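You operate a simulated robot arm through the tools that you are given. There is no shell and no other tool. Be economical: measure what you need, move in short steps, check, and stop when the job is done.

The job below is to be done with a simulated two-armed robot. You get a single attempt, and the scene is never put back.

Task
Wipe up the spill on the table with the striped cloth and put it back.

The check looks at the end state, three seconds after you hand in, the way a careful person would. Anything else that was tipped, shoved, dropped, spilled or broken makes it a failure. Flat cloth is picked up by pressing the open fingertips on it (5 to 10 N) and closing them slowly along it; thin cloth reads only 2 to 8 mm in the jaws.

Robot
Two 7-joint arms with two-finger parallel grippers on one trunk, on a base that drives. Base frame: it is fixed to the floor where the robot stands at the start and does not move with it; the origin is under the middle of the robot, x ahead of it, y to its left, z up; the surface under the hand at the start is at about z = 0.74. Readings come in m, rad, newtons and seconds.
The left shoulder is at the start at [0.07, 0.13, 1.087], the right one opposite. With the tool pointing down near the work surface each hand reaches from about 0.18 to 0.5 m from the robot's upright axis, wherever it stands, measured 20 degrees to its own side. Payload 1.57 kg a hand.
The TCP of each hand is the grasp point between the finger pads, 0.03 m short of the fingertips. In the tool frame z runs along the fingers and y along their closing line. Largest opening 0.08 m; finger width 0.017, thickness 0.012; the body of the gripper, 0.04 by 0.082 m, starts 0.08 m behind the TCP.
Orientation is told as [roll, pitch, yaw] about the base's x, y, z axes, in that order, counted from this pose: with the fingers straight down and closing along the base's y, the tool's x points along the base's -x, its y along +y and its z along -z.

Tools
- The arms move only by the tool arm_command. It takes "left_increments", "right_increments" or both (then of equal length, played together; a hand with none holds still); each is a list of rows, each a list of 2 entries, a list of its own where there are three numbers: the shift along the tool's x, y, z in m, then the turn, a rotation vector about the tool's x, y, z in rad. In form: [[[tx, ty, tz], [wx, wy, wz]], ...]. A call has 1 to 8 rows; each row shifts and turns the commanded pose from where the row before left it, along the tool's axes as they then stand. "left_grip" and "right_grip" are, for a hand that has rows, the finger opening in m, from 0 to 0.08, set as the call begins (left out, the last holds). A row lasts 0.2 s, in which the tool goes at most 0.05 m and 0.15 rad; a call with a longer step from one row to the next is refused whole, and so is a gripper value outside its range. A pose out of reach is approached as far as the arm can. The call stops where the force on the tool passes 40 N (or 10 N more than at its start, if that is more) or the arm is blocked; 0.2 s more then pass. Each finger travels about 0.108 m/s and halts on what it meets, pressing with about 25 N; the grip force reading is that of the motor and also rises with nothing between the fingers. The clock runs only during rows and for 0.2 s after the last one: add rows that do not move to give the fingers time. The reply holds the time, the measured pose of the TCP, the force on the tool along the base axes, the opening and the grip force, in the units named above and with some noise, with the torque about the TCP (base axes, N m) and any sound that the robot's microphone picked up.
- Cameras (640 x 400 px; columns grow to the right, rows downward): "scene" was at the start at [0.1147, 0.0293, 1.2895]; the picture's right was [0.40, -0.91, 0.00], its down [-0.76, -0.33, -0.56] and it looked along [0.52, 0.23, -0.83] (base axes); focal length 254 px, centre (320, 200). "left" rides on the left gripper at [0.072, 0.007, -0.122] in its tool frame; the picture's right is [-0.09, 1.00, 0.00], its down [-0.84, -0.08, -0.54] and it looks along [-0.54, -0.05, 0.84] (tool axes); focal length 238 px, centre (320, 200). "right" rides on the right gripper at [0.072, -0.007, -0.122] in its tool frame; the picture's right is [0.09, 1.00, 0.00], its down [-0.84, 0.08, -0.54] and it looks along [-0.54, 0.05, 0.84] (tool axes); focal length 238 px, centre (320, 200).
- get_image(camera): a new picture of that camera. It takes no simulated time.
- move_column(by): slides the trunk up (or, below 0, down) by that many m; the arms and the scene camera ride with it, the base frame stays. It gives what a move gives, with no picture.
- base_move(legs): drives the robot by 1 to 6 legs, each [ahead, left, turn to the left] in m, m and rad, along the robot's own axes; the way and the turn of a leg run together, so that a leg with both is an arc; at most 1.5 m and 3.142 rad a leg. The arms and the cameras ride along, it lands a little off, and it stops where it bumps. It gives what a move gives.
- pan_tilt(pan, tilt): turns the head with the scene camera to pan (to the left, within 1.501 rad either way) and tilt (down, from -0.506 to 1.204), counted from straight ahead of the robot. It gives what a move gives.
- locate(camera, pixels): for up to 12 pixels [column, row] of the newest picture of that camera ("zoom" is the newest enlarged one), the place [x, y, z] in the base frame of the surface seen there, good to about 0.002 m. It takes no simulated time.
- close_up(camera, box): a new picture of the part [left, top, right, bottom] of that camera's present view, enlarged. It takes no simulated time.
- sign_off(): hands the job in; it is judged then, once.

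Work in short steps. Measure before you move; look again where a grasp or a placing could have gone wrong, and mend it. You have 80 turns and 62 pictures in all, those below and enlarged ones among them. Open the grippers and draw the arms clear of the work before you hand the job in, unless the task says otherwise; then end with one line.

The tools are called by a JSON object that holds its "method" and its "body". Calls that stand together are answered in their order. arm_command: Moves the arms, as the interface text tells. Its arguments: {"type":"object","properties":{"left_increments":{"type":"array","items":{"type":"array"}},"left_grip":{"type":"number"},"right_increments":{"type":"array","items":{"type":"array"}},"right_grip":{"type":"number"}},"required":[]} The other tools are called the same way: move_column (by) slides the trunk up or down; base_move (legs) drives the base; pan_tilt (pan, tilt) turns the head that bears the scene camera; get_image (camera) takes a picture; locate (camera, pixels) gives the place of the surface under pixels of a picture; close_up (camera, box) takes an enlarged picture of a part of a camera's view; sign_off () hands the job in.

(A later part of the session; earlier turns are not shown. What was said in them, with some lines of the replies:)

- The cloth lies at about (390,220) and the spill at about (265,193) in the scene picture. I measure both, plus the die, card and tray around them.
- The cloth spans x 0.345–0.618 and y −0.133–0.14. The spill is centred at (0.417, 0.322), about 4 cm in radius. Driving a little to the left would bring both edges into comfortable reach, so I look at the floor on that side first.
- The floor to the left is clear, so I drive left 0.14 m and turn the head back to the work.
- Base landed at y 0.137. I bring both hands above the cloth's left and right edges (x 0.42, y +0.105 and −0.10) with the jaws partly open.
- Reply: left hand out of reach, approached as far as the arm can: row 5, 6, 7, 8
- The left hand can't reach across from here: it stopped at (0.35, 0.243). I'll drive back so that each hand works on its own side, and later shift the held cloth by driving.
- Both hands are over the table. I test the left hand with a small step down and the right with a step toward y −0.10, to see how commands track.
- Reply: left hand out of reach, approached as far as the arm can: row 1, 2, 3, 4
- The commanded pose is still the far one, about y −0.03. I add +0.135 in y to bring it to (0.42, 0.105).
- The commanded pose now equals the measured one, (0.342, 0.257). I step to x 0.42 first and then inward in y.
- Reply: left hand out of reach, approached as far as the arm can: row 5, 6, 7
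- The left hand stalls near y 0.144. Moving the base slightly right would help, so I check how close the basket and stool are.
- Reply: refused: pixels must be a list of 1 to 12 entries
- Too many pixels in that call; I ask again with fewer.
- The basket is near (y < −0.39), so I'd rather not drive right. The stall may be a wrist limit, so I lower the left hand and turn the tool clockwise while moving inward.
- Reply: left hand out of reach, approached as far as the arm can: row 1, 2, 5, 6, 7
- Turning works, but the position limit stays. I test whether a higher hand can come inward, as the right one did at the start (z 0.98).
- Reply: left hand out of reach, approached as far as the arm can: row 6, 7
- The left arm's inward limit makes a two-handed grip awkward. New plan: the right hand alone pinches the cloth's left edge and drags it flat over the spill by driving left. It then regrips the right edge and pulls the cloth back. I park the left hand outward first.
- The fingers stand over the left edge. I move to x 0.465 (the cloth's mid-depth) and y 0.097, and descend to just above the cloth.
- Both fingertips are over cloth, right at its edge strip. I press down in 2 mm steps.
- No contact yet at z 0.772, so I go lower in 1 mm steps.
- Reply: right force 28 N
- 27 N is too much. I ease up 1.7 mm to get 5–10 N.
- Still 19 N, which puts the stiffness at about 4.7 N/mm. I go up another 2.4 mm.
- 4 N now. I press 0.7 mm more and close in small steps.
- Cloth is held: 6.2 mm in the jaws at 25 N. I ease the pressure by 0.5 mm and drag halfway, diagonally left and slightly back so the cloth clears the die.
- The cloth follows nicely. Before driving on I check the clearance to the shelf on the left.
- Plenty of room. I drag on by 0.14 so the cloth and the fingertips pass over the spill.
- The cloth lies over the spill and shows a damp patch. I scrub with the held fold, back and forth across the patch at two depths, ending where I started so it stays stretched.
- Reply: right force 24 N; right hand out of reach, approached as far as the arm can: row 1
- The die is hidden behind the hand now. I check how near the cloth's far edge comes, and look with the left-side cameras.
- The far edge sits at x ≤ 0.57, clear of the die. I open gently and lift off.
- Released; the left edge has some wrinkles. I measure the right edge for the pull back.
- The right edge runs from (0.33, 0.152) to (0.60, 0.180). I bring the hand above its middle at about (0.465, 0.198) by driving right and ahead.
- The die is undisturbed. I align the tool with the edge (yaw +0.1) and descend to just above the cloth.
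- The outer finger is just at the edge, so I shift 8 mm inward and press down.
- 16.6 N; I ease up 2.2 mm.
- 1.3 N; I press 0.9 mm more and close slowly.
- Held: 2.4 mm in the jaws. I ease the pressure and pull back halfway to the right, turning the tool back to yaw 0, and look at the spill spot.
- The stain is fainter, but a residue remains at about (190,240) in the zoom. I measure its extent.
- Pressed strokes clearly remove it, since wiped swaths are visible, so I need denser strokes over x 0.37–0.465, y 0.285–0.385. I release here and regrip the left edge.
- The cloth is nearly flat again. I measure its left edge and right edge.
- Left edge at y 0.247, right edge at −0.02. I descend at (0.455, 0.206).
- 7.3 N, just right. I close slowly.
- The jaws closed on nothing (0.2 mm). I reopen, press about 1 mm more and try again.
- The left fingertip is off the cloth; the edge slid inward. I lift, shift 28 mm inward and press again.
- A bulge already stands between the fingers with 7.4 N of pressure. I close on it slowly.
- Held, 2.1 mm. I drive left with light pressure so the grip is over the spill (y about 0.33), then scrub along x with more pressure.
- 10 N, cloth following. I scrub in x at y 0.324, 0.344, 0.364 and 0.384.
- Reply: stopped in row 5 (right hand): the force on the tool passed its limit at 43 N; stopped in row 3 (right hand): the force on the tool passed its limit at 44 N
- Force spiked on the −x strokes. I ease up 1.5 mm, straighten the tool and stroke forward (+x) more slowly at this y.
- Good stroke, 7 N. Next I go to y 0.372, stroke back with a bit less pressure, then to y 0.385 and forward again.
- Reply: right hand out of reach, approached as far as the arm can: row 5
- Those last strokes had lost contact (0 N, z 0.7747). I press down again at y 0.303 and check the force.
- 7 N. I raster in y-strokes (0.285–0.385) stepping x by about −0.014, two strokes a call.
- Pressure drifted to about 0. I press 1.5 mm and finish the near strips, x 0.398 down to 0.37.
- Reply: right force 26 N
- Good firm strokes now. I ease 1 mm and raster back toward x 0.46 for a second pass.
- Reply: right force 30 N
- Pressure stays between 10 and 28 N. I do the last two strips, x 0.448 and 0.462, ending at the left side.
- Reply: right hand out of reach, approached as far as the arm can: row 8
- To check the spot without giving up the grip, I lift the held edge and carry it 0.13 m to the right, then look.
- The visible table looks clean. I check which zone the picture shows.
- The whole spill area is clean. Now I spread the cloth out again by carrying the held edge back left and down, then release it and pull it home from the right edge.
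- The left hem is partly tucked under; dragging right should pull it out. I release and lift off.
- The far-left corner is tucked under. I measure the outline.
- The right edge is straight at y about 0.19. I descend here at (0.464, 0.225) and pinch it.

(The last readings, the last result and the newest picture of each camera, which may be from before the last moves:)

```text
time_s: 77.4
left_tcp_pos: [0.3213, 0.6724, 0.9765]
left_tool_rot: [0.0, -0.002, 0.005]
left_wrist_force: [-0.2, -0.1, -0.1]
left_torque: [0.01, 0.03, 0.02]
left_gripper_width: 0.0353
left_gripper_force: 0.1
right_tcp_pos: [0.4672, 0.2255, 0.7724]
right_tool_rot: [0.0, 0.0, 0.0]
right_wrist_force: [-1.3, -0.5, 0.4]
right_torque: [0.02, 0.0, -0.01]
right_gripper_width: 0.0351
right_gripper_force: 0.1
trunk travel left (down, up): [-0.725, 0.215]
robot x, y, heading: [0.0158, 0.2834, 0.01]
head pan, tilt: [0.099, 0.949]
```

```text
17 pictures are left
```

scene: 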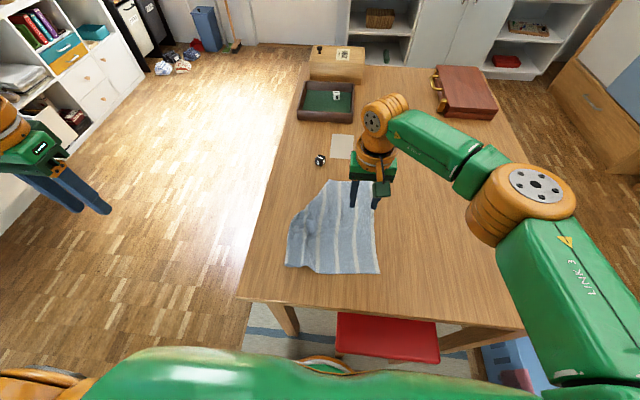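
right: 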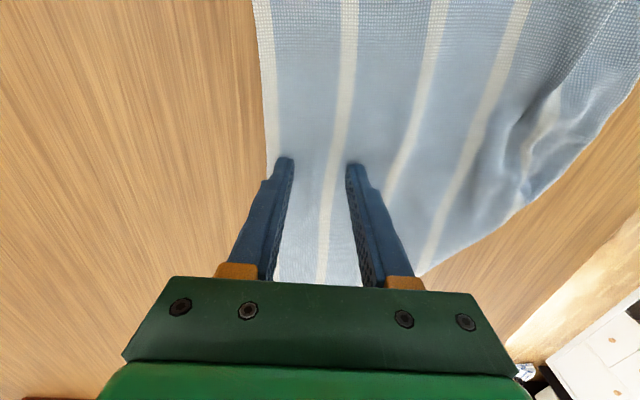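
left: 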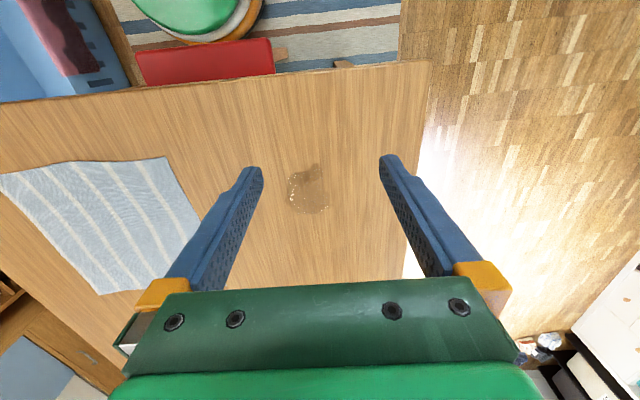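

Shift 8 mm inward and press.

{"method": "arm_command", "body": {"right_increments": [[[0, 0.008, 0], [0, 0, 0]], [[0, 0, 0.0022], [0, 0, 0]], [[0, 0, 0], [0, 0, 0]]]}}

```text
time_s: 78.2
left_tcp_pos: [0.3197, 0.6733, 0.976]
left_tool_rot: [0.0, -0.004, 0.005]
left_wrist_force: [0.0, 0.8, -0.4]
left_torque: [-0.01, 0.0, -0.02]
left_gripper_width: 0.035
left_gripper_force: 0.1
right_tcp_pos: [0.4684, 0.2332, 0.7713]
right_tool_rot: [0.0, -0.001, 0.0]
right_wrist_force: [0.9, -1.1, 7.9]
right_torque: [-0.11, -0.04, 0.03]
right_gripper_width: 0.0353
right_gripper_force: 0.2
trunk travel left (down, up): [-0.725, 0.215]
robot x, y, heading: [0.0129, 0.2833, 0.005]
head pan, tilt: [0.099, 0.949]
```

7.9 N. I close slowly.

{"method": "arm_command", "body": {"right_increments": [[[0, 0, 0], [0, 0, 0]]], "right_grip": 0.027}}

{"method": "arm_command", "body": {"right_increments": [[[0, 0, 0], [0, 0, 0]]], "right_grip": 0.019}}

{"method": "arm_command", "body": {"right_increments": [[[0, 0, 0], [0, 0, 0]]], "right_grip": 0.011}}

{"method": "arm_command", "body": {"right_increments": [[[0, 0, 0], [0, 0, 0]], [[0, 0, 0], [0, 0, 0]]], "right_grip": 0.0}}

```text
time_s: 78.6
left_tcp_pos: [0.3205, 0.6725, 0.9762]
left_tool_rot: [0.0, -0.004, 0.005]
left_wrist_force: [-0.7, -0.5, 0.3]
left_torque: [-0.04, 0.02, 0.0]
left_gripper_width: 0.0349
left_gripper_force: 0.1
right_tcp_pos: [0.4682, 0.2337, 0.7712]
right_tool_rot: [0.001, 0.001, 0.001]
right_wrist_force: [0.1, 0.3, 7.7]
right_torque: [-0.05, -0.02, -0.04]
right_gripper_width: 0.0257
right_gripper_force: 0.0
trunk travel left (down, up): [-0.725, 0.215]
robot x, y, heading: [0.014, 0.2768, 0.002]
head pan, tilt: [0.099, 0.949]
```

```text
time_s: 79.0
left_tcp_pos: [0.3193, 0.6737, 0.9755]
left_tool_rot: [0.0, -0.004, 0.005]
left_wrist_force: [0.2, 0.1, 0.1]
left_torque: [0.0, -0.03, -0.03]
left_gripper_width: 0.0346
left_gripper_force: 0.1
right_tcp_pos: [0.4687, 0.2338, 0.7712]
right_tool_rot: [0.0, 0.001, 0.002]
right_wrist_force: [-0.4, -0.1, 6.9]
right_torque: [-0.06, 0.01, 0.03]
right_gripper_width: 0.0186
right_gripper_force: 0.0
trunk travel left (down, up): [-0.725, 0.215]
robot x, y, heading: [0.0142, 0.2812, 0.006]
head pan, tilt: [0.099, 0.949]
```

```text
time_s: 79.4
left_tcp_pos: [0.3207, 0.6723, 0.9764]
left_tool_rot: [0.0, -0.005, 0.004]
left_wrist_force: [0.2, 1.0, -0.6]
left_torque: [-0.03, -0.01, 0.0]
left_gripper_width: 0.035
left_gripper_force: 0.1
right_tcp_pos: [0.4676, 0.2328, 0.7704]
right_tool_rot: [0.001, -0.001, -0.001]
right_wrist_force: [-1.0, -0.1, 6.9]
right_torque: [0.01, 0.01, 0.01]
right_gripper_width: 0.0095
right_gripper_force: 0.0
trunk travel left (down, up): [-0.725, 0.215]
robot x, y, heading: [0.0108, 0.2786, 0.004]
head pan, tilt: [0.099, 0.949]
```

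```text
time_s: 80.0
left_tcp_pos: [0.3194, 0.6737, 0.9763]
left_tool_rot: [-0.001, -0.002, 0.005]
left_wrist_force: [0.6, -0.6, 0.0]
left_torque: [-0.02, -0.02, -0.01]
left_gripper_width: 0.0351
left_gripper_force: 0.1
right_tcp_pos: [0.4687, 0.234, 0.7708]
right_tool_rot: [0.001, 0.0, 0.0]
right_wrist_force: [0.7, 0.2, 7.3]
right_torque: [-0.01, -0.04, 0.01]
right_gripper_width: 0.0025
right_gripper_force: 23.4
trunk travel left (down, up): [-0.725, 0.215]
robot x, y, heading: [0.0137, 0.2816, 0.003]
head pan, tilt: [0.099, 0.949]
```

Held (2.5 mm). I drag the cloth right by 0.28 m, with the rest done by arm afterwards.

{"method": "arm_command", "body": {"right_increments": [[[0, 0, -0.0008], [0, 0, 0]]]}}

{"method": "base_move", "body": {"legs": [[-0.004, -0.14, 0], [-0.004, -0.14, 0]]}}

{"method": "get_image", "body": {"camera": "scene"}}

```text
time_s: 80.4
left_tcp_pos: [0.3199, 0.6722, 0.976]
left_tool_rot: [0.001, -0.003, 0.005]
left_wrist_force: [-0.2, -0.1, 0.4]
left_torque: [0.02, 0.05, 0.02]
left_gripper_width: 0.035
left_gripper_force: 0.0
right_tcp_pos: [0.4671, 0.2334, 0.7717]
right_tool_rot: [0.001, 0.001, 0.0]
right_wrist_force: [-1.1, 0.4, 6.3]
right_torque: [0.03, -0.07, -0.03]
right_gripper_width: 0.002
right_gripper_force: 23.6
trunk travel left (down, up): [-0.725, 0.215]
robot x, y, heading: [0.0116, 0.2762, 0.007]
head pan, tilt: [0.099, 0.949]
```

```text
time_s: 82.6
left_tcp_pos: [0.3137, 0.3956, 0.9748]
left_tool_rot: [-0.003, -0.003, 0.01]
left_wrist_force: [-0.4, 0.0, -0.5]
left_torque: [-0.04, 0.0, -0.02]
left_gripper_width: 0.0352
left_gripper_force: 0.0
right_tcp_pos: [0.4623, -0.0441, 0.7711]
right_tool_rot: [0.001, 0.001, 0.004]
right_wrist_force: [0.3, 1.8, 5.4]
right_torque: [0.03, -0.01, 0.02]
right_gripper_width: 0.002
right_gripper_force: 23.6
trunk travel left (down, up): [-0.725, 0.215]
robot x, y, heading: [0.0072, -0.0028, 0.009]
head pan, tilt: [0.099, 0.949]
```

```text
16 pictures are left
```

scene: 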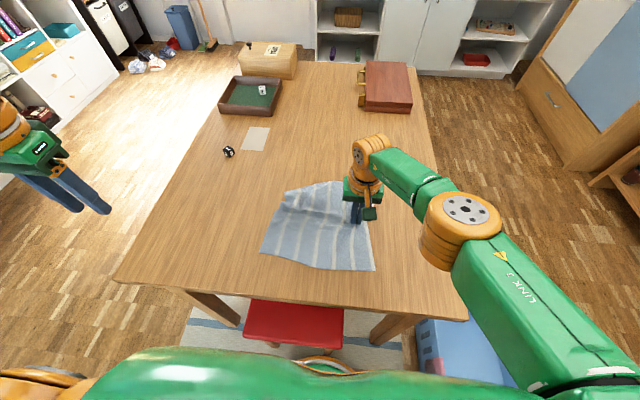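

The spill area at about (195,205) looks clean. I move the last 5 cm right and 2 cm forward with the arm, then release and look.

{"method": "arm_command", "body": {"right_increments": [[[-0.004, -0.013, 0], [0, 0, 0]], [[-0.005, -0.013, 0], [0, 0, 0]], [[-0.005, -0.013, 0], [0, 0, 0]], [[-0.005, -0.012, 0], [0, 0, 0]], [[0, 0, 0], [0, 0, 0]]]}}

{"method": "arm_command", "body": {"right_increments": [[[0, 0, 0], [0, 0, 0]], [[0, 0, -0.005], [0, 0, 0]], [[0, 0, -0.03], [0, 0, 0]], [[0, 0, -0.04], [0, 0, 0]], [[0, -0.03, -0.03], [0, 0, 0]], [[0, -0.03, -0.02], [0, 0, 0]], [[0, 0, 0], [0, 0, 0]]], "right_grip": 0.035}}

{"method": "close_up", "body": {"camera": "scene", "box": [140, 130, 440, 300]}}

```text
time_s: 83.8
left_tcp_pos: [0.3126, 0.3943, 0.9746]
left_tool_rot: [0.0, -0.002, 0.011]
left_wrist_force: [0.9, -0.8, -0.3]
left_torque: [0.04, 0.0, 0.01]
left_gripper_width: 0.0349
left_gripper_force: 0.0
right_tcp_pos: [0.4789, -0.0974, 0.7712]
right_tool_rot: [0.0, -0.001, 0.003]
right_wrist_force: [-0.8, 0.3, 3.3]
right_torque: [0.05, 0.02, 0.03]
right_gripper_width: 0.0022
right_gripper_force: 23.5
trunk travel left (down, up): [-0.725, 0.215]
robot x, y, heading: [0.0074, -0.0001, 0.01]
head pan, tilt: [0.099, 0.949]
```

```text
time_s: 85.4
left_tcp_pos: [0.3147, 0.3947, 0.9741]
left_tool_rot: [0.0, -0.001, 0.009]
left_wrist_force: [-0.1, 0.8, 0.5]
left_torque: [-0.02, 0.02, 0.03]
left_gripper_width: 0.0349
left_gripper_force: 0.0
right_tcp_pos: [0.4823, -0.1553, 0.8951]
right_tool_rot: [0.0, 0.001, 0.004]
right_wrist_force: [-0.3, 0.3, 0.4]
right_torque: [-0.01, 0.0, 0.01]
right_gripper_width: 0.0349
right_gripper_force: 0.1
trunk travel left (down, up): [-0.725, 0.215]
robot x, y, heading: [0.008, -0.0022, 0.007]
head pan, tilt: [0.099, 0.949]
```

```text
2.13 times, centred on (290, 215) of scene
```

zoom: 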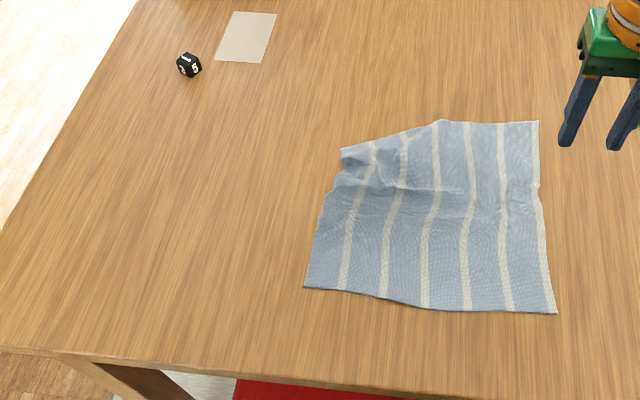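

The cloth is nearly back; only its far-left corner at about (345,155) is a bit bunched. I check the corners and look closely at the spill spot.

{"method": "locate", "body": {"camera": "zoom", "pixels": [[342, 152], [440, 121], [538, 122], [555, 312], [306, 287], [322, 215], [543, 215], [195, 175]]}}

{"method": "close_up", "body": {"camera": "scene", "box": [170, 180, 290, 250]}}

```text
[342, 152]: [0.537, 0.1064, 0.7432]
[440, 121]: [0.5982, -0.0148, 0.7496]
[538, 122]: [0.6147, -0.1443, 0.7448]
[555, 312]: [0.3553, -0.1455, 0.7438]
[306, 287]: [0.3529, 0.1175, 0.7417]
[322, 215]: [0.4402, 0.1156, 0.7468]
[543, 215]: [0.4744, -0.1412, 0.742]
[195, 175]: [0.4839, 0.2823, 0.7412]
```

```text
5.33 times, centred on (230, 215) of scene
```

zoom: 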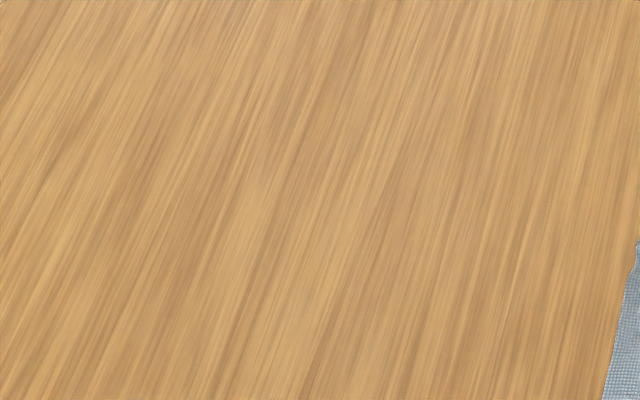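

The spill is completely gone. The far-left corner sits at (0.537, 0.106) instead of (0.617, 0.143), so I tug it straight with the right hand. For reach I tilt the fingers forward 0.6 rad, after driving left 0.2.

{"method": "base_move", "body": {"legs": [[0, 0.215, 0]]}}

{"method": "arm_command", "body": {"right_increments": [[[0, 0, 0], [0, -0.15, 0]], [[0, 0, 0], [0, -0.15, 0]], [[0, 0, 0], [0, -0.15, 0]], [[0, 0, 0], [0, -0.15, 0]], [[0, 0, 0], [0, 0, 0]]]}}

{"method": "get_image", "body": {"camera": "right"}}

```text
time_s: 87.1
left_tcp_pos: [0.3136, 0.6042, 0.9752]
left_tool_rot: [0.0, -0.003, 0.005]
left_wrist_force: [0.6, -0.2, 0.5]
left_torque: [0.0, 0.02, 0.0]
left_gripper_width: 0.035
left_gripper_force: 0.0
right_tcp_pos: [0.4805, 0.0528, 0.8943]
right_tool_rot: [0.002, 0.0, -0.002]
right_wrist_force: [-0.3, 0.4, 0.1]
right_torque: [0.03, 0.02, 0.02]
right_gripper_width: 0.0351
right_gripper_force: 0.2
trunk travel left (down, up): [-0.725, 0.215]
robot x, y, heading: [0.0047, 0.2118, 0.004]
head pan, tilt: [0.099, 0.949]
```

```text
time_s: 88.3
left_tcp_pos: [0.3149, 0.6052, 0.9762]
left_tool_rot: [-0.001, -0.002, 0.005]
left_wrist_force: [-0.7, 0.7, 0.1]
left_torque: [0.02, -0.03, 0.0]
left_gripper_width: 0.035
left_gripper_force: 0.1
right_tcp_pos: [0.4805, 0.0546, 0.8955]
right_tool_rot: [0.001, -0.601, -0.002]
right_wrist_force: [-0.7, -0.3, 0.1]
right_torque: [0.02, 0.0, -0.02]
right_gripper_width: 0.0349
right_gripper_force: 0.1
trunk travel left (down, up): [-0.725, 0.215]
robot x, y, heading: [0.0083, 0.2107, 0.003]
head pan, tilt: [0.099, 0.949]
```

```text
13 pictures are left
```

right: 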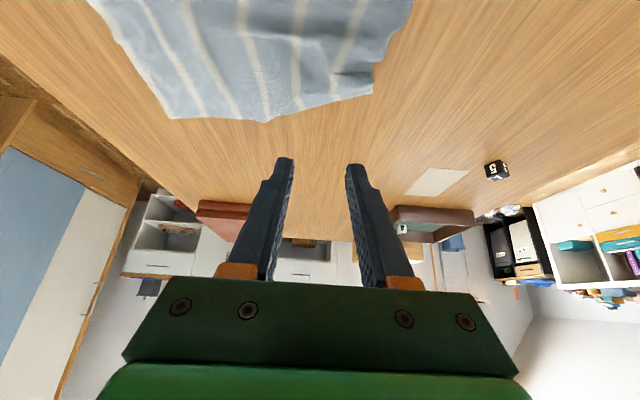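

The tilt works; the corner is seen at (372,92). I lower the tips to just above the cloth near that corner.

{"method": "arm_command", "body": {"right_increments": [[[0.0111, 0.0043, 0.0273], [0, 0, 0]], [[0.0111, 0.0043, 0.0273], [0, 0, 0]], [[0.0111, 0.0043, 0.0273], [0, 0, 0]], [[0.0111, 0.0043, 0.0273], [0, 0, 0]], [[0, 0, 0], [0, 0, 0]]]}}

{"method": "get_image", "body": {"camera": "right"}}

```text
time_s: 89.5
left_tcp_pos: [0.314, 0.6058, 0.9752]
left_tool_rot: [0.001, -0.001, 0.005]
left_wrist_force: [0.3, 0.6, -0.2]
left_torque: [-0.01, -0.02, -0.01]
left_gripper_width: 0.035
left_gripper_force: 0.0
right_tcp_pos: [0.5045, 0.0729, 0.7807]
right_tool_rot: [0.004, -0.598, -0.001]
right_wrist_force: [0.1, -0.2, -0.1]
right_torque: [0.0, 0.03, 0.01]
right_gripper_width: 0.0352
right_gripper_force: 0.1
trunk travel left (down, up): [-0.725, 0.215]
robot x, y, heading: [0.0071, 0.2136, 0.006]
head pan, tilt: [0.099, 0.949]
```

```text
12 pictures are left
```

right: 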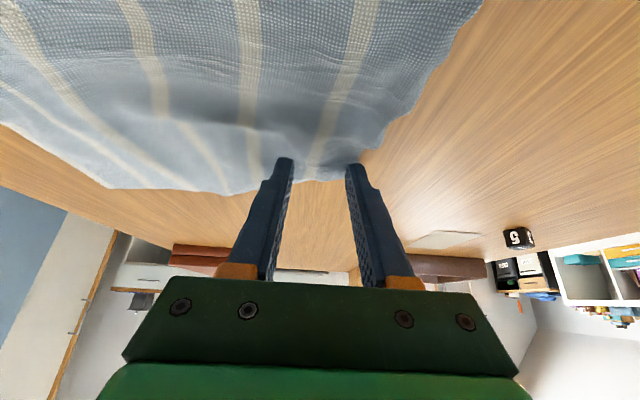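

The tips stand right at the corner. I back off 15 mm in x and 8 mm in y, and lower to contact.

{"method": "arm_command", "body": {"right_increments": [[[0.0124, -0.008, -0.0085], [0, 0, 0]], [[0.0034, 0, 0.005], [0, 0, 0]], [[0.0011, 0, 0.0017], [0, 0, 0]], [[0, 0, 0], [0, 0, 0]]]}}

```text
time_s: 90.5
left_tcp_pos: [0.3137, 0.6046, 0.9757]
left_tool_rot: [-0.001, -0.002, 0.007]
left_wrist_force: [0.9, 0.2, -0.5]
left_torque: [-0.02, 0.0, 0.03]
left_gripper_width: 0.0348
left_gripper_force: 0.2
right_tcp_pos: [0.4899, 0.0638, 0.7727]
right_tool_rot: [-0.001, -0.6, -0.001]
right_wrist_force: [-0.5, 0.7, 0.2]
right_torque: [-0.01, 0.01, -0.03]
right_gripper_width: 0.0347
right_gripper_force: 0.1
trunk travel left (down, up): [-0.725, 0.215]
robot x, y, heading: [0.0032, 0.2136, 0.007]
head pan, tilt: [0.099, 0.949]
```

No contact yet; 2 mm more.

{"method": "arm_command", "body": {"right_increments": [[[0.0006, 0, 0.0008], [0, 0, 0]], [[0.0006, 0, 0.0008], [0, 0, 0]], [[0, 0, 0], [0, 0, 0]]]}}

```text
time_s: 91.3
left_tcp_pos: [0.3151, 0.6059, 0.976]
left_tool_rot: [0.0, -0.002, 0.004]
left_wrist_force: [-0.3, 1.1, -0.7]
left_torque: [0.01, 0.01, -0.02]
left_gripper_width: 0.0348
left_gripper_force: 0.0
right_tcp_pos: [0.4891, 0.0652, 0.7707]
right_tool_rot: [0.001, -0.6, -0.002]
right_wrist_force: [1.4, -0.6, 4.4]
right_torque: [-0.01, -0.1, 0.0]
right_gripper_width: 0.035
right_gripper_force: 0.1
trunk travel left (down, up): [-0.725, 0.215]
robot x, y, heading: [0.0058, 0.2134, 0.008]
head pan, tilt: [0.099, 0.949]
```

4.4 N. I press slightly more and close slowly.

{"method": "arm_command", "body": {"right_increments": [[[0.0004, 0, 0.0006], [0, 0, 0]]], "right_grip": 0.027}}

{"method": "arm_command", "body": {"right_increments": [[[0, 0, 0], [0, 0, 0]]], "right_grip": 0.019}}

{"method": "arm_command", "body": {"right_increments": [[[0, 0, 0], [0, 0, 0]]], "right_grip": 0.011}}

{"method": "arm_command", "body": {"right_increments": [[[0, 0, 0], [0, 0, 0]], [[0, 0, 0], [0, 0, 0]]], "right_grip": 0.0}}

{"method": "get_image", "body": {"camera": "right"}}

```text
time_s: 91.7
left_tcp_pos: [0.3126, 0.6061, 0.9767]
left_tool_rot: [-0.002, -0.003, 0.006]
left_wrist_force: [0.2, -0.1, 0.0]
left_torque: [0.02, -0.02, 0.02]
left_gripper_width: 0.0349
left_gripper_force: 0.1
right_tcp_pos: [0.4892, 0.0654, 0.771]
right_tool_rot: [-0.001, -0.602, 0.0]
right_wrist_force: [0.1, 0.2, 8.5]
right_torque: [-0.02, -0.07, 0.0]
right_gripper_width: 0.0251
right_gripper_force: 0.1
trunk travel left (down, up): [-0.725, 0.215]
robot x, y, heading: [0.0051, 0.2105, 0.0]
head pan, tilt: [0.099, 0.949]
```

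```text
time_s: 92.1
left_tcp_pos: [0.3121, 0.6066, 0.9765]
left_tool_rot: [-0.001, -0.004, 0.006]
left_wrist_force: [-0.3, 0.5, -0.2]
left_torque: [0.0, -0.02, 0.02]
left_gripper_width: 0.035
left_gripper_force: 0.1
right_tcp_pos: [0.4888, 0.0655, 0.7711]
right_tool_rot: [0.0, -0.602, -0.001]
right_wrist_force: [0.0, 0.2, 9.6]
right_torque: [-0.03, -0.08, 0.01]
right_gripper_width: 0.0167
right_gripper_force: 0.1
trunk travel left (down, up): [-0.725, 0.215]
robot x, y, heading: [0.0059, 0.2166, 0.006]
head pan, tilt: [0.099, 0.949]
```

```text
time_s: 92.5
left_tcp_pos: [0.3124, 0.6063, 0.9765]
left_tool_rot: [0.0, -0.004, 0.006]
left_wrist_force: [0.0, 0.8, -0.2]
left_torque: [0.01, -0.01, 0.02]
left_gripper_width: 0.035
left_gripper_force: 0.1
right_tcp_pos: [0.4882, 0.0649, 0.771]
right_tool_rot: [0.001, -0.601, 0.0]
right_wrist_force: [0.9, 0.2, 11.3]
right_torque: [-0.01, -0.16, -0.01]
right_gripper_width: 0.0113
right_gripper_force: 0.1
trunk travel left (down, up): [-0.725, 0.215]
robot x, y, heading: [0.0056, 0.2126, 0.008]
head pan, tilt: [0.099, 0.949]
```

```text
time_s: 93.1
left_tcp_pos: [0.3124, 0.6079, 0.9761]
left_tool_rot: [0.0, -0.002, 0.005]
left_wrist_force: [-0.5, 0.3, 0.5]
left_torque: [0.01, 0.0, 0.0]
left_gripper_width: 0.0348
left_gripper_force: 0.0
right_tcp_pos: [0.4886, 0.0651, 0.7708]
right_tool_rot: [0.001, -0.601, 0.001]
right_wrist_force: [1.1, 0.6, 10.9]
right_torque: [-0.01, -0.12, -0.01]
right_gripper_width: 0.0023
right_gripper_force: 23.0
trunk travel left (down, up): [-0.725, 0.215]
robot x, y, heading: [0.0084, 0.2141, 0.003]
head pan, tilt: [0.099, 0.949]
```

```text
11 pictures are left
```

right: 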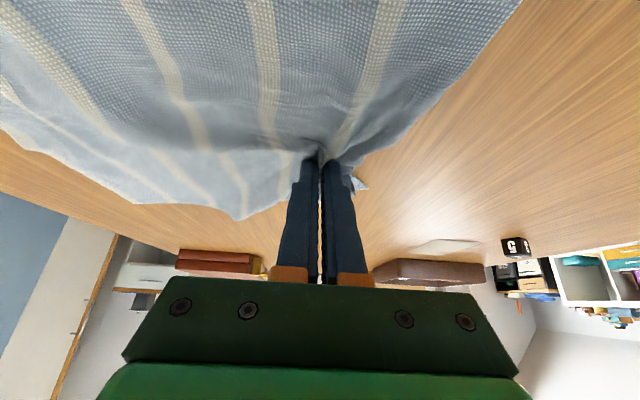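

Held, 2.3 mm. I raise it 3 mm and pull forward-left by (0.07, 0.035).

{"method": "arm_command", "body": {"right_increments": [[[-0.0017, 0, -0.0025], [0, 0, 0]], [[-0.0124, 0.007, 0.0085], [0, 0, 0]], [[-0.0124, 0.007, 0.0085], [0, 0, 0]], [[-0.0124, 0.007, 0.0085], [0, 0, 0]], [[-0.0124, 0.007, 0.0085], [0, 0, 0]], [[-0.0083, 0.007, 0.0057], [0, 0, 0]], [[0, 0, 0], [0, 0, 0]]]}}

{"method": "close_up", "body": {"camera": "scene", "box": [260, 130, 560, 300]}}

```text
time_s: 94.7
left_tcp_pos: [0.3125, 0.6058, 0.9761]
left_tool_rot: [0.002, -0.001, 0.006]
left_wrist_force: [0.2, -0.2, 0.4]
left_torque: [-0.01, 0.03, 0.02]
left_gripper_width: 0.035
left_gripper_force: 0.2
right_tcp_pos: [0.5607, 0.0997, 0.7722]
right_tool_rot: [0.002, -0.597, -0.003]
right_wrist_force: [0.2, -0.3, -0.4]
right_torque: [0.0, 0.03, 0.01]
right_gripper_width: 0.0021
right_gripper_force: 23.6
trunk travel left (down, up): [-0.725, 0.215]
robot x, y, heading: [0.0036, 0.2142, 0.012]
head pan, tilt: [0.099, 0.949]
```

```text
2.13 times, centred on (410, 215) of scene
```

zoom: 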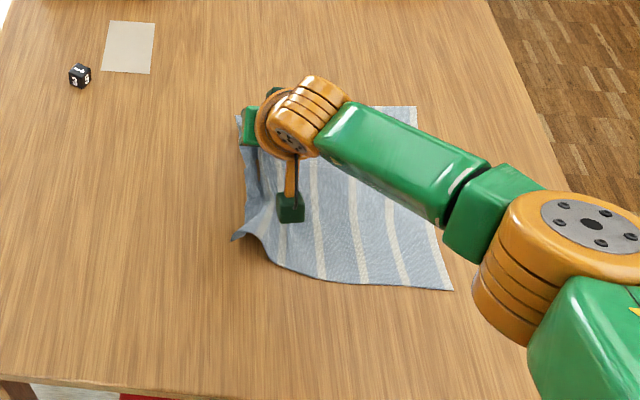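

The pull smoothed it, but the near-left corner at about (235,238) came along a bit. I measure.

{"method": "locate", "body": {"camera": "zoom", "pixels": [[238, 118], [234, 238], [452, 288], [415, 108], [246, 170], [330, 280]]}}

```text
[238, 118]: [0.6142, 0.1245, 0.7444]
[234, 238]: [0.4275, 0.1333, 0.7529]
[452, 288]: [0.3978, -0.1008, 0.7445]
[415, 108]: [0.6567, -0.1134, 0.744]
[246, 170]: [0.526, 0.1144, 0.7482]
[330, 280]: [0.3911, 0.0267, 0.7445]
```

The whole cloth slid about 4 cm forward while the far-left corner is now right. I release, straighten the tool, and will tug the near edge back.

{"method": "arm_command", "body": {"right_increments": [[[0, 0, 0], [0, 0, 0]], [[-0.003, 0, -0.004], [0, 0, 0]], [[-0.0188, 0, -0.0275], [0, 0, 0]], [[-0.0188, 0, -0.0275], [0, 0.15, 0]], [[0.03, 0, 0], [0, 0.15, 0]], [[0.035, 0, 0], [0, 0.15, 0]], [[0.035, 0, 0], [0, 0.15, 0]], [[0, 0, 0], [0, 0, 0]]], "right_grip": 0.035}}

{"method": "get_image", "body": {"camera": "right"}}

```text
time_s: 96.5
left_tcp_pos: [0.3139, 0.606, 0.9754]
left_tool_rot: [0.0, -0.002, 0.005]
left_wrist_force: [0.0, -0.1, 0.6]
left_torque: [0.01, -0.01, 0.0]
left_gripper_width: 0.035
left_gripper_force: 0.0
right_tcp_pos: [0.4637, 0.0975, 0.812]
right_tool_rot: [-0.001, 0.003, 0.001]
right_wrist_force: [-0.7, -0.7, 0.1]
right_torque: [-0.01, 0.04, 0.0]
right_gripper_width: 0.035
right_gripper_force: 0.0
trunk travel left (down, up): [-0.725, 0.215]
robot x, y, heading: [0.0115, 0.2127, 0.001]
head pan, tilt: [0.099, 0.949]
```

```text
9 pictures are left
```

right: 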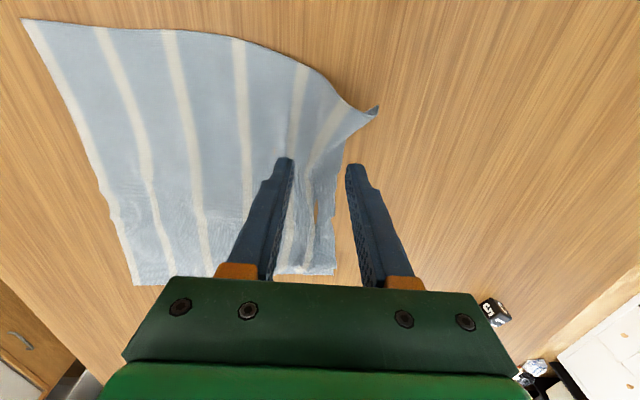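

I grip near the near-left corner at (0.44, 0.075): move there and descend to contact.

{"method": "arm_command", "body": {"right_increments": [[[0.024, -0.022, 0], [0, 0, 0]], [[0, 0, 0.025], [0, 0, 0]], [[0, 0, 0.0145], [0, 0, 0]], [[0, 0, 0.0018], [0, 0, 0]], [[0, 0, 0], [0, 0, 0]]]}}

```text
time_s: 97.7
left_tcp_pos: [0.314, 0.6056, 0.9758]
left_tool_rot: [-0.001, -0.003, 0.004]
left_wrist_force: [-0.8, 0.3, 0.5]
left_torque: [0.02, 0.02, 0.04]
left_gripper_width: 0.035
left_gripper_force: 0.1
right_tcp_pos: [0.4412, 0.0772, 0.7716]
right_tool_rot: [0.001, 0.0, 0.001]
right_wrist_force: [0.0, 1.2, 2.9]
right_torque: [0.08, -0.01, -0.02]
right_gripper_width: 0.0348
right_gripper_force: 0.1
trunk travel left (down, up): [-0.725, 0.215]
robot x, y, heading: [0.0094, 0.2102, 0.003]
head pan, tilt: [0.099, 0.949]
```

2.9 N; a touch more pressure and close slowly.

{"method": "arm_command", "body": {"right_increments": [[[0, 0, 0.0008], [0, 0, 0]]], "right_grip": 0.027}}

{"method": "arm_command", "body": {"right_increments": [[[0, 0, 0], [0, 0, 0]]], "right_grip": 0.019}}

{"method": "arm_command", "body": {"right_increments": [[[0, 0, 0], [0, 0, 0]]], "right_grip": 0.011}}

{"method": "arm_command", "body": {"right_increments": [[[0, 0, 0], [0, 0, 0]], [[0, 0, 0], [0, 0, 0]]], "right_grip": 0.0}}

```text
time_s: 98.1
left_tcp_pos: [0.3137, 0.6063, 0.9767]
left_tool_rot: [-0.001, -0.003, 0.004]
left_wrist_force: [-0.7, 0.3, 0.3]
left_torque: [0.02, 0.02, -0.05]
left_gripper_width: 0.0352
left_gripper_force: 0.0
right_tcp_pos: [0.4411, 0.0775, 0.7724]
right_tool_rot: [-0.002, -0.001, -0.002]
right_wrist_force: [1.4, 0.4, 6.6]
right_torque: [0.13, -0.02, -0.02]
right_gripper_width: 0.0267
right_gripper_force: 0.1
trunk travel left (down, up): [-0.725, 0.215]
robot x, y, heading: [0.008, 0.2119, 0.004]
head pan, tilt: [0.099, 0.949]
```

```text
time_s: 98.5
left_tcp_pos: [0.3128, 0.6053, 0.977]
left_tool_rot: [0.0, -0.003, 0.006]
left_wrist_force: [-0.4, -0.3, -0.5]
left_torque: [0.06, 0.01, 0.0]
left_gripper_width: 0.035
left_gripper_force: 0.1
right_tcp_pos: [0.44, 0.077, 0.7722]
right_tool_rot: [-0.001, -0.002, -0.002]
right_wrist_force: [2.0, -1.1, 7.6]
right_torque: [0.05, -0.08, -0.01]
right_gripper_width: 0.0182
right_gripper_force: 0.0
trunk travel left (down, up): [-0.725, 0.215]
robot x, y, heading: [0.007, 0.2182, 0.008]
head pan, tilt: [0.099, 0.949]
```

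```text
time_s: 98.9
left_tcp_pos: [0.3135, 0.6051, 0.9765]
left_tool_rot: [0.0, -0.003, 0.005]
left_wrist_force: [-1.0, 0.3, -0.8]
left_torque: [0.01, 0.0, -0.06]
left_gripper_width: 0.035
left_gripper_force: 0.1
right_tcp_pos: [0.4398, 0.077, 0.7717]
right_tool_rot: [0.0, -0.003, -0.003]
right_wrist_force: [1.2, -0.6, 9.4]
right_torque: [0.05, -0.01, 0.02]
right_gripper_width: 0.0099
right_gripper_force: 0.0
trunk travel left (down, up): [-0.725, 0.215]
robot x, y, heading: [0.0075, 0.2135, 0.006]
head pan, tilt: [0.099, 0.949]
```

```text
time_s: 99.5
left_tcp_pos: [0.3122, 0.6063, 0.9756]
left_tool_rot: [-0.002, -0.004, 0.005]
left_wrist_force: [0.3, 0.3, -0.8]
left_torque: [0.04, 0.0, 0.03]
left_gripper_width: 0.035
left_gripper_force: 0.0
right_tcp_pos: [0.441, 0.0774, 0.7708]
right_tool_rot: [0.003, -0.001, 0.001]
right_wrist_force: [-0.1, 0.3, 7.4]
right_torque: [0.04, -0.04, 0.0]
right_gripper_width: 0.0026
right_gripper_force: 24.0
trunk travel left (down, up): [-0.725, 0.215]
robot x, y, heading: [0.0057, 0.2104, 0.008]
head pan, tilt: [0.099, 0.949]
```

Held. I raise it 2 mm and pull back 6 cm (−x), 1 cm to the left, then release and look.

{"method": "arm_command", "body": {"right_increments": [[[0, 0, -0.002], [0, 0, 0]], [[0.015, 0.003, 0], [0, 0, 0]], [[0.015, 0.003, 0], [0, 0, 0]], [[0.015, 0.002, 0], [0, 0, 0]], [[0.015, 0.002, 0], [0, 0, 0]], [[0, 0, 0], [0, 0, 0]]]}}

{"method": "arm_command", "body": {"right_increments": [[[0, 0, 0], [0, 0, 0]], [[0, 0, -0.005], [0, 0, 0]], [[0, 0, -0.03], [0, 0, 0]], [[0, 0, -0.04], [0, 0, 0]], [[0, -0.04, 0], [0, 0, 0]], [[0, -0.04, 0], [0, 0, 0]], [[0, -0.04, 0], [0, 0, 0]], [[0, 0, 0], [0, 0, 0]]], "right_grip": 0.035}}

{"method": "close_up", "body": {"camera": "scene", "box": [260, 130, 560, 300]}}

```text
time_s: 100.9
left_tcp_pos: [0.3141, 0.6061, 0.9754]
left_tool_rot: [-0.001, -0.001, 0.005]
left_wrist_force: [0.6, 0.1, 0.4]
left_torque: [-0.04, 0.01, 0.0]
left_gripper_width: 0.035
left_gripper_force: 0.0
right_tcp_pos: [0.3817, 0.0872, 0.7748]
right_tool_rot: [-0.001, 0.001, -0.001]
right_wrist_force: [0.2, -0.4, 0.1]
right_torque: [-0.01, 0.03, 0.0]
right_gripper_width: 0.0024
right_gripper_force: 24.1
trunk travel left (down, up): [-0.725, 0.215]
robot x, y, heading: [0.0059, 0.2159, 0.005]
head pan, tilt: [0.099, 0.949]
```

```text
time_s: 102.7
left_tcp_pos: [0.3146, 0.6056, 0.9766]
left_tool_rot: [0.0, -0.001, 0.004]
left_wrist_force: [0.4, 0.4, -0.3]
left_torque: [-0.02, -0.02, -0.02]
left_gripper_width: 0.0351
left_gripper_force: 0.0
right_tcp_pos: [0.379, -0.0338, 0.8497]
right_tool_rot: [0.0, -0.001, 0.0]
right_wrist_force: [-0.4, 0.1, -0.9]
right_torque: [0.0, -0.01, -0.02]
right_gripper_width: 0.0352
right_gripper_force: 0.0
trunk travel left (down, up): [-0.725, 0.215]
robot x, y, heading: [0.0066, 0.2089, 0.008]
head pan, tilt: [0.099, 0.949]
```

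```text
2.13 times, centred on (410, 215) of scene
```

zoom: 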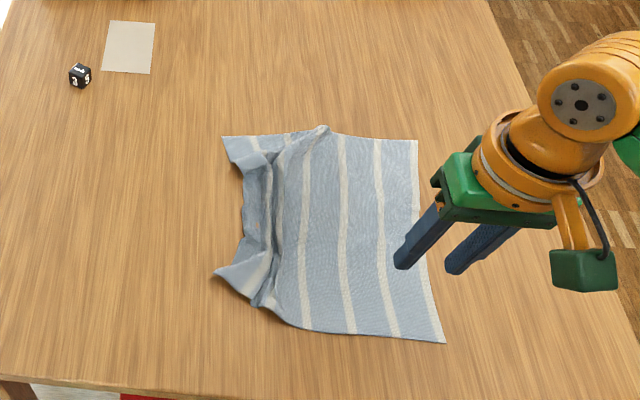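

The right part looks well placed, with a ridge along the left side. I measure.

{"method": "locate", "body": {"camera": "zoom", "pixels": [[223, 138], [243, 215], [216, 273], [443, 342], [416, 140], [290, 325], [270, 210], [325, 128]]}}

```text
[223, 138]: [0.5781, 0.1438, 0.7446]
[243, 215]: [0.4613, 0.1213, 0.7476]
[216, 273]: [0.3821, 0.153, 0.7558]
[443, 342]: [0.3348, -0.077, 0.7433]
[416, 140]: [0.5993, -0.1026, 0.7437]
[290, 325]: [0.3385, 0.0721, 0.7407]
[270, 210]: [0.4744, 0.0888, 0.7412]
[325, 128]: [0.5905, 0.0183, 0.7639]
```

Depth is right again (x 0.335–0.60), and the right edge sits at y about −0.09 instead of −0.132. Pulling it 4 cm right will take up the ridge. I reposition at (0.47, −0.05) and descend.

{"method": "base_move", "body": {"legs": [[0, -0.16, 0]]}}

{"method": "arm_command", "body": {"right_increments": [[[-0.03, 0.036, 0], [0, 0, 0]], [[-0.03, 0.036, 0], [0, 0, 0]], [[-0.03, 0.036, 0], [0, 0, 0]], [[0, 0.036, 0.025], [0, 0, 0]], [[0, 0, 0.03], [0, 0, 0]], [[0, 0, 0.0215], [0, 0, 0]], [[0, 0, 0], [0, 0, 0]]]}}

{"method": "get_image", "body": {"camera": "right"}}

```text
time_s: 104.1
left_tcp_pos: [0.3133, 0.4461, 0.9751]
left_tool_rot: [-0.001, -0.004, 0.006]
left_wrist_force: [-0.5, 0.2, -0.2]
left_torque: [-0.03, -0.01, 0.0]
left_gripper_width: 0.0352
left_gripper_force: 0.1
right_tcp_pos: [0.3811, -0.1944, 0.8499]
right_tool_rot: [-0.002, 0.0, 0.0]
right_wrist_force: [0.2, 0.5, 0.6]
right_torque: [-0.03, 0.0, -0.03]
right_gripper_width: 0.0351
right_gripper_force: 0.1
trunk travel left (down, up): [-0.725, 0.215]
robot x, y, heading: [0.0129, 0.0525, 0.003]
head pan, tilt: [0.099, 0.949]
```

```text
time_s: 105.7
left_tcp_pos: [0.3125, 0.4439, 0.9765]
left_tool_rot: [0.002, -0.003, 0.005]
left_wrist_force: [0.8, 0.9, 1.1]
left_torque: [-0.02, 0.03, 0.04]
left_gripper_width: 0.0349
left_gripper_force: 0.0
right_tcp_pos: [0.4695, -0.0509, 0.7717]
right_tool_rot: [-0.001, -0.003, 0.0]
right_wrist_force: [0.7, 0.3, 11.6]
right_torque: [-0.27, -0.04, 0.02]
right_gripper_width: 0.0354
right_gripper_force: 0.7
trunk travel left (down, up): [-0.725, 0.215]
robot x, y, heading: [0.0139, 0.0534, 0.003]
head pan, tilt: [0.099, 0.949]
```

```text
7 pictures are left
```

right: 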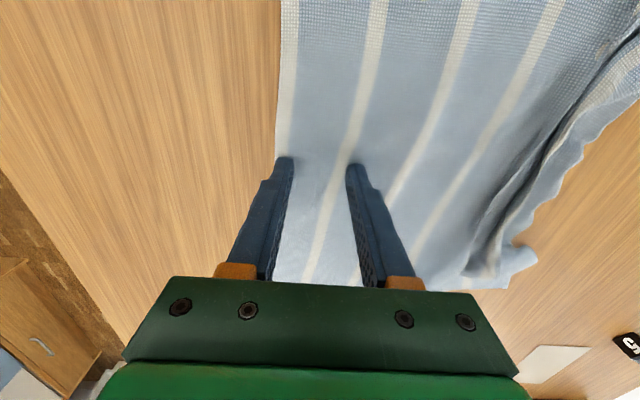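

Both tips are on the cloth, 11.6 N. I ease a little and close slowly.

{"method": "arm_command", "body": {"right_increments": [[[0, 0, -0.0005], [0, 0, 0]]], "right_grip": 0.027}}

{"method": "arm_command", "body": {"right_increments": [[[0, 0, 0], [0, 0, 0]]], "right_grip": 0.019}}

{"method": "arm_command", "body": {"right_increments": [[[0, 0, 0], [0, 0, 0]]], "right_grip": 0.011}}

{"method": "arm_command", "body": {"right_increments": [[[0, 0, 0], [0, 0, 0]], [[0, 0, 0], [0, 0, 0]]], "right_grip": 0.0}}

```text
time_s: 106.1
left_tcp_pos: [0.3144, 0.4448, 0.9747]
left_tool_rot: [0.001, -0.002, 0.005]
left_wrist_force: [0.1, 0.0, -0.3]
left_torque: [0.05, 0.0, 0.01]
left_gripper_width: 0.0351
left_gripper_force: 0.1
right_tcp_pos: [0.4693, -0.0501, 0.7714]
right_tool_rot: [0.001, 0.001, 0.001]
right_wrist_force: [-0.6, 0.7, 2.7]
right_torque: [-0.06, 0.02, -0.02]
right_gripper_width: 0.0272
right_gripper_force: 0.2
trunk travel left (down, up): [-0.725, 0.215]
robot x, y, heading: [0.0078, 0.0508, 0.002]
head pan, tilt: [0.099, 0.949]
```

```text
time_s: 106.5
left_tcp_pos: [0.3149, 0.4437, 0.9764]
left_tool_rot: [0.0, -0.002, 0.006]
left_wrist_force: [-0.5, -0.3, 0.2]
left_torque: [-0.04, 0.01, 0.0]
left_gripper_width: 0.0349
left_gripper_force: 0.0
right_tcp_pos: [0.47, -0.0504, 0.7713]
right_tool_rot: [0.0, -0.001, -0.001]
right_wrist_force: [-0.6, 0.4, 2.7]
right_torque: [-0.05, 0.0, -0.03]
right_gripper_width: 0.0189
right_gripper_force: 0.0
trunk travel left (down, up): [-0.725, 0.215]
robot x, y, heading: [0.0103, 0.0548, 0.008]
head pan, tilt: [0.099, 0.949]
```

```text
time_s: 106.9
left_tcp_pos: [0.3139, 0.4449, 0.9767]
left_tool_rot: [0.0, -0.003, 0.005]
left_wrist_force: [0.7, 0.4, 0.5]
left_torque: [-0.02, 0.0, 0.02]
left_gripper_width: 0.035
left_gripper_force: 0.1
right_tcp_pos: [0.4701, -0.0505, 0.7713]
right_tool_rot: [0.0, 0.001, -0.001]
right_wrist_force: [-0.3, 1.3, 1.7]
right_torque: [-0.06, -0.02, 0.01]
right_gripper_width: 0.0104
right_gripper_force: 0.1
trunk travel left (down, up): [-0.725, 0.215]
robot x, y, heading: [0.0088, 0.05, 0.0]
head pan, tilt: [0.099, 0.949]
```

```text
time_s: 107.5
left_tcp_pos: [0.3131, 0.4432, 0.9764]
left_tool_rot: [-0.001, -0.002, 0.005]
left_wrist_force: [-0.5, -0.6, -0.3]
left_torque: [0.02, -0.01, -0.04]
left_gripper_width: 0.0349
left_gripper_force: 0.1
right_tcp_pos: [0.4703, -0.0505, 0.7718]
right_tool_rot: [0.0, -0.001, -0.001]
right_wrist_force: [0.3, 0.3, 2.3]
right_torque: [-0.03, 0.01, 0.02]
right_gripper_width: 0.002
right_gripper_force: 23.6
trunk travel left (down, up): [-0.725, 0.215]
robot x, y, heading: [0.0076, 0.0471, 0.008]
head pan, tilt: [0.099, 0.949]
```

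Held, 2.0 mm. I pull 4.5 cm to the right and 1.2 cm forward, then release and look.

{"method": "arm_command", "body": {"right_increments": [[[-0.003, -0.011, 0], [0, 0, 0]], [[-0.003, -0.011, 0], [0, 0, 0]], [[-0.003, -0.011, 0], [0, 0, 0]], [[-0.003, -0.012, 0], [0, 0, 0]], [[0, 0, 0], [0, 0, 0]]]}}

{"method": "arm_command", "body": {"right_increments": [[[0, 0, 0], [0, 0, 0]], [[0, 0, -0.005], [0, 0, 0]], [[0, 0, -0.03], [0, 0, 0]], [[0, 0, -0.04], [0, 0, 0]], [[0, -0.035, -0.03], [0, 0, 0]], [[0, -0.035, -0.03], [0, 0, 0]], [[0, 0, 0], [0, 0, 0]]], "right_grip": 0.035}}

{"method": "close_up", "body": {"camera": "scene", "box": [160, 110, 500, 310]}}

```text
time_s: 108.7
left_tcp_pos: [0.3142, 0.4449, 0.9761]
left_tool_rot: [-0.001, -0.002, 0.005]
left_wrist_force: [-0.3, 0.4, -0.8]
left_torque: [-0.02, 0.02, 0.0]
left_gripper_width: 0.0351
left_gripper_force: 0.0
right_tcp_pos: [0.4824, -0.0948, 0.773]
right_tool_rot: [0.0, 0.001, 0.001]
right_wrist_force: [0.4, 0.6, 0.4]
right_torque: [0.0, 0.0, 0.01]
right_gripper_width: 0.0021
right_gripper_force: 24.2
trunk travel left (down, up): [-0.725, 0.215]
robot x, y, heading: [0.0072, 0.0534, -0.0]
head pan, tilt: [0.099, 0.949]
```

```text
time_s: 110.3
left_tcp_pos: [0.3158, 0.4445, 0.9747]
left_tool_rot: [0.0, 0.0, 0.006]
left_wrist_force: [0.7, 1.1, 0.3]
left_torque: [0.04, 0.03, 0.04]
left_gripper_width: 0.0352
left_gripper_force: 0.1
right_tcp_pos: [0.4785, -0.1655, 0.9066]
right_tool_rot: [-0.001, 0.003, 0.0]
right_wrist_force: [1.0, 0.3, -0.3]
right_torque: [-0.04, 0.02, 0.0]
right_gripper_width: 0.035
right_gripper_force: 0.1
trunk travel left (down, up): [-0.725, 0.215]
robot x, y, heading: [0.0092, 0.0518, 0.009]
head pan, tilt: [0.099, 0.949]
```

```text
1.88 times, centred on (330, 210) of scene
5 turns are left
```

zoom: 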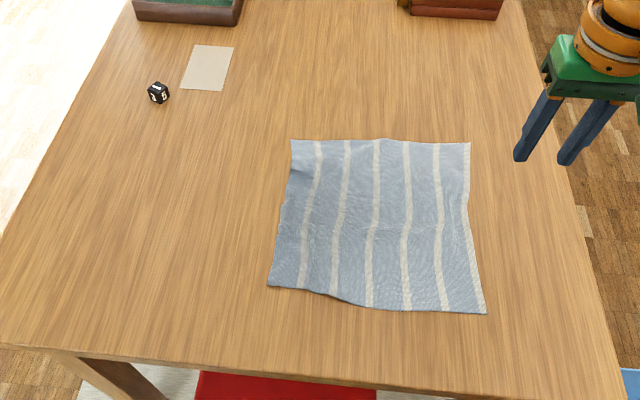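

The cloth lies flat in its old place, the table is clean and the die and card are untouched. I open both grippers fully and draw the hands up and clear.

{"method": "arm_command", "body": {"left_increments": [[[0, 0, 0], [0, 0, 0]], [[0, 0, 0], [0, 0, 0]], [[0, 0, 0], [0, 0, 0]], [[0, 0, 0], [0, 0, 0]]], "right_increments": [[[0.02, -0.03, -0.02], [0, 0, 0]], [[0.02, -0.03, -0.02], [0, 0, 0]], [[0.02, -0.03, -0.02], [0, 0, 0]], [[0, 0, 0], [0, 0, 0]]], "left_grip": 0.08, "right_grip": 0.08}}

{"method": "locate", "body": {"camera": "zoom", "pixels": [[292, 141], [470, 143], [486, 312], [268, 286]]}}

```text
time_s: 111.3
left_tcp_pos: [0.3141, 0.4445, 0.975]
left_tool_rot: [-0.001, -0.001, 0.006]
left_wrist_force: [0.3, 0.0, 0.3]
left_torque: [0.03, -0.03, 0.0]
left_gripper_width: 0.08
left_gripper_force: 0.0
right_tcp_pos: [0.4187, -0.2598, 0.9699]
right_tool_rot: [-0.001, 0.0, 0.0]
right_wrist_force: [0.6, 0.8, -0.4]
right_torque: [-0.01, 0.02, -0.01]
right_gripper_width: 0.0799
right_gripper_force: 0.0
trunk travel left (down, up): [-0.725, 0.215]
robot x, y, heading: [0.0081, 0.0517, 0.006]
head pan, tilt: [0.099, 0.949]
```

```text
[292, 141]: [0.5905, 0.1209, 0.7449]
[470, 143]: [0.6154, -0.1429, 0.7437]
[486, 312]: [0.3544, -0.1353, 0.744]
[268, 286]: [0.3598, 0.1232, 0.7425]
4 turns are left
```

All cloth corners lie within about 3.5 cm of where they started, and the hands are open and clear. I hand in.

{"method": "sign_off", "body": {}}

```text
The job is handed in.
```

The spill is wiped up, and the striped cloth is back in its place lying nearly flat, with its corners within about 3.5 cm of where they started; nothing else on the table moved.
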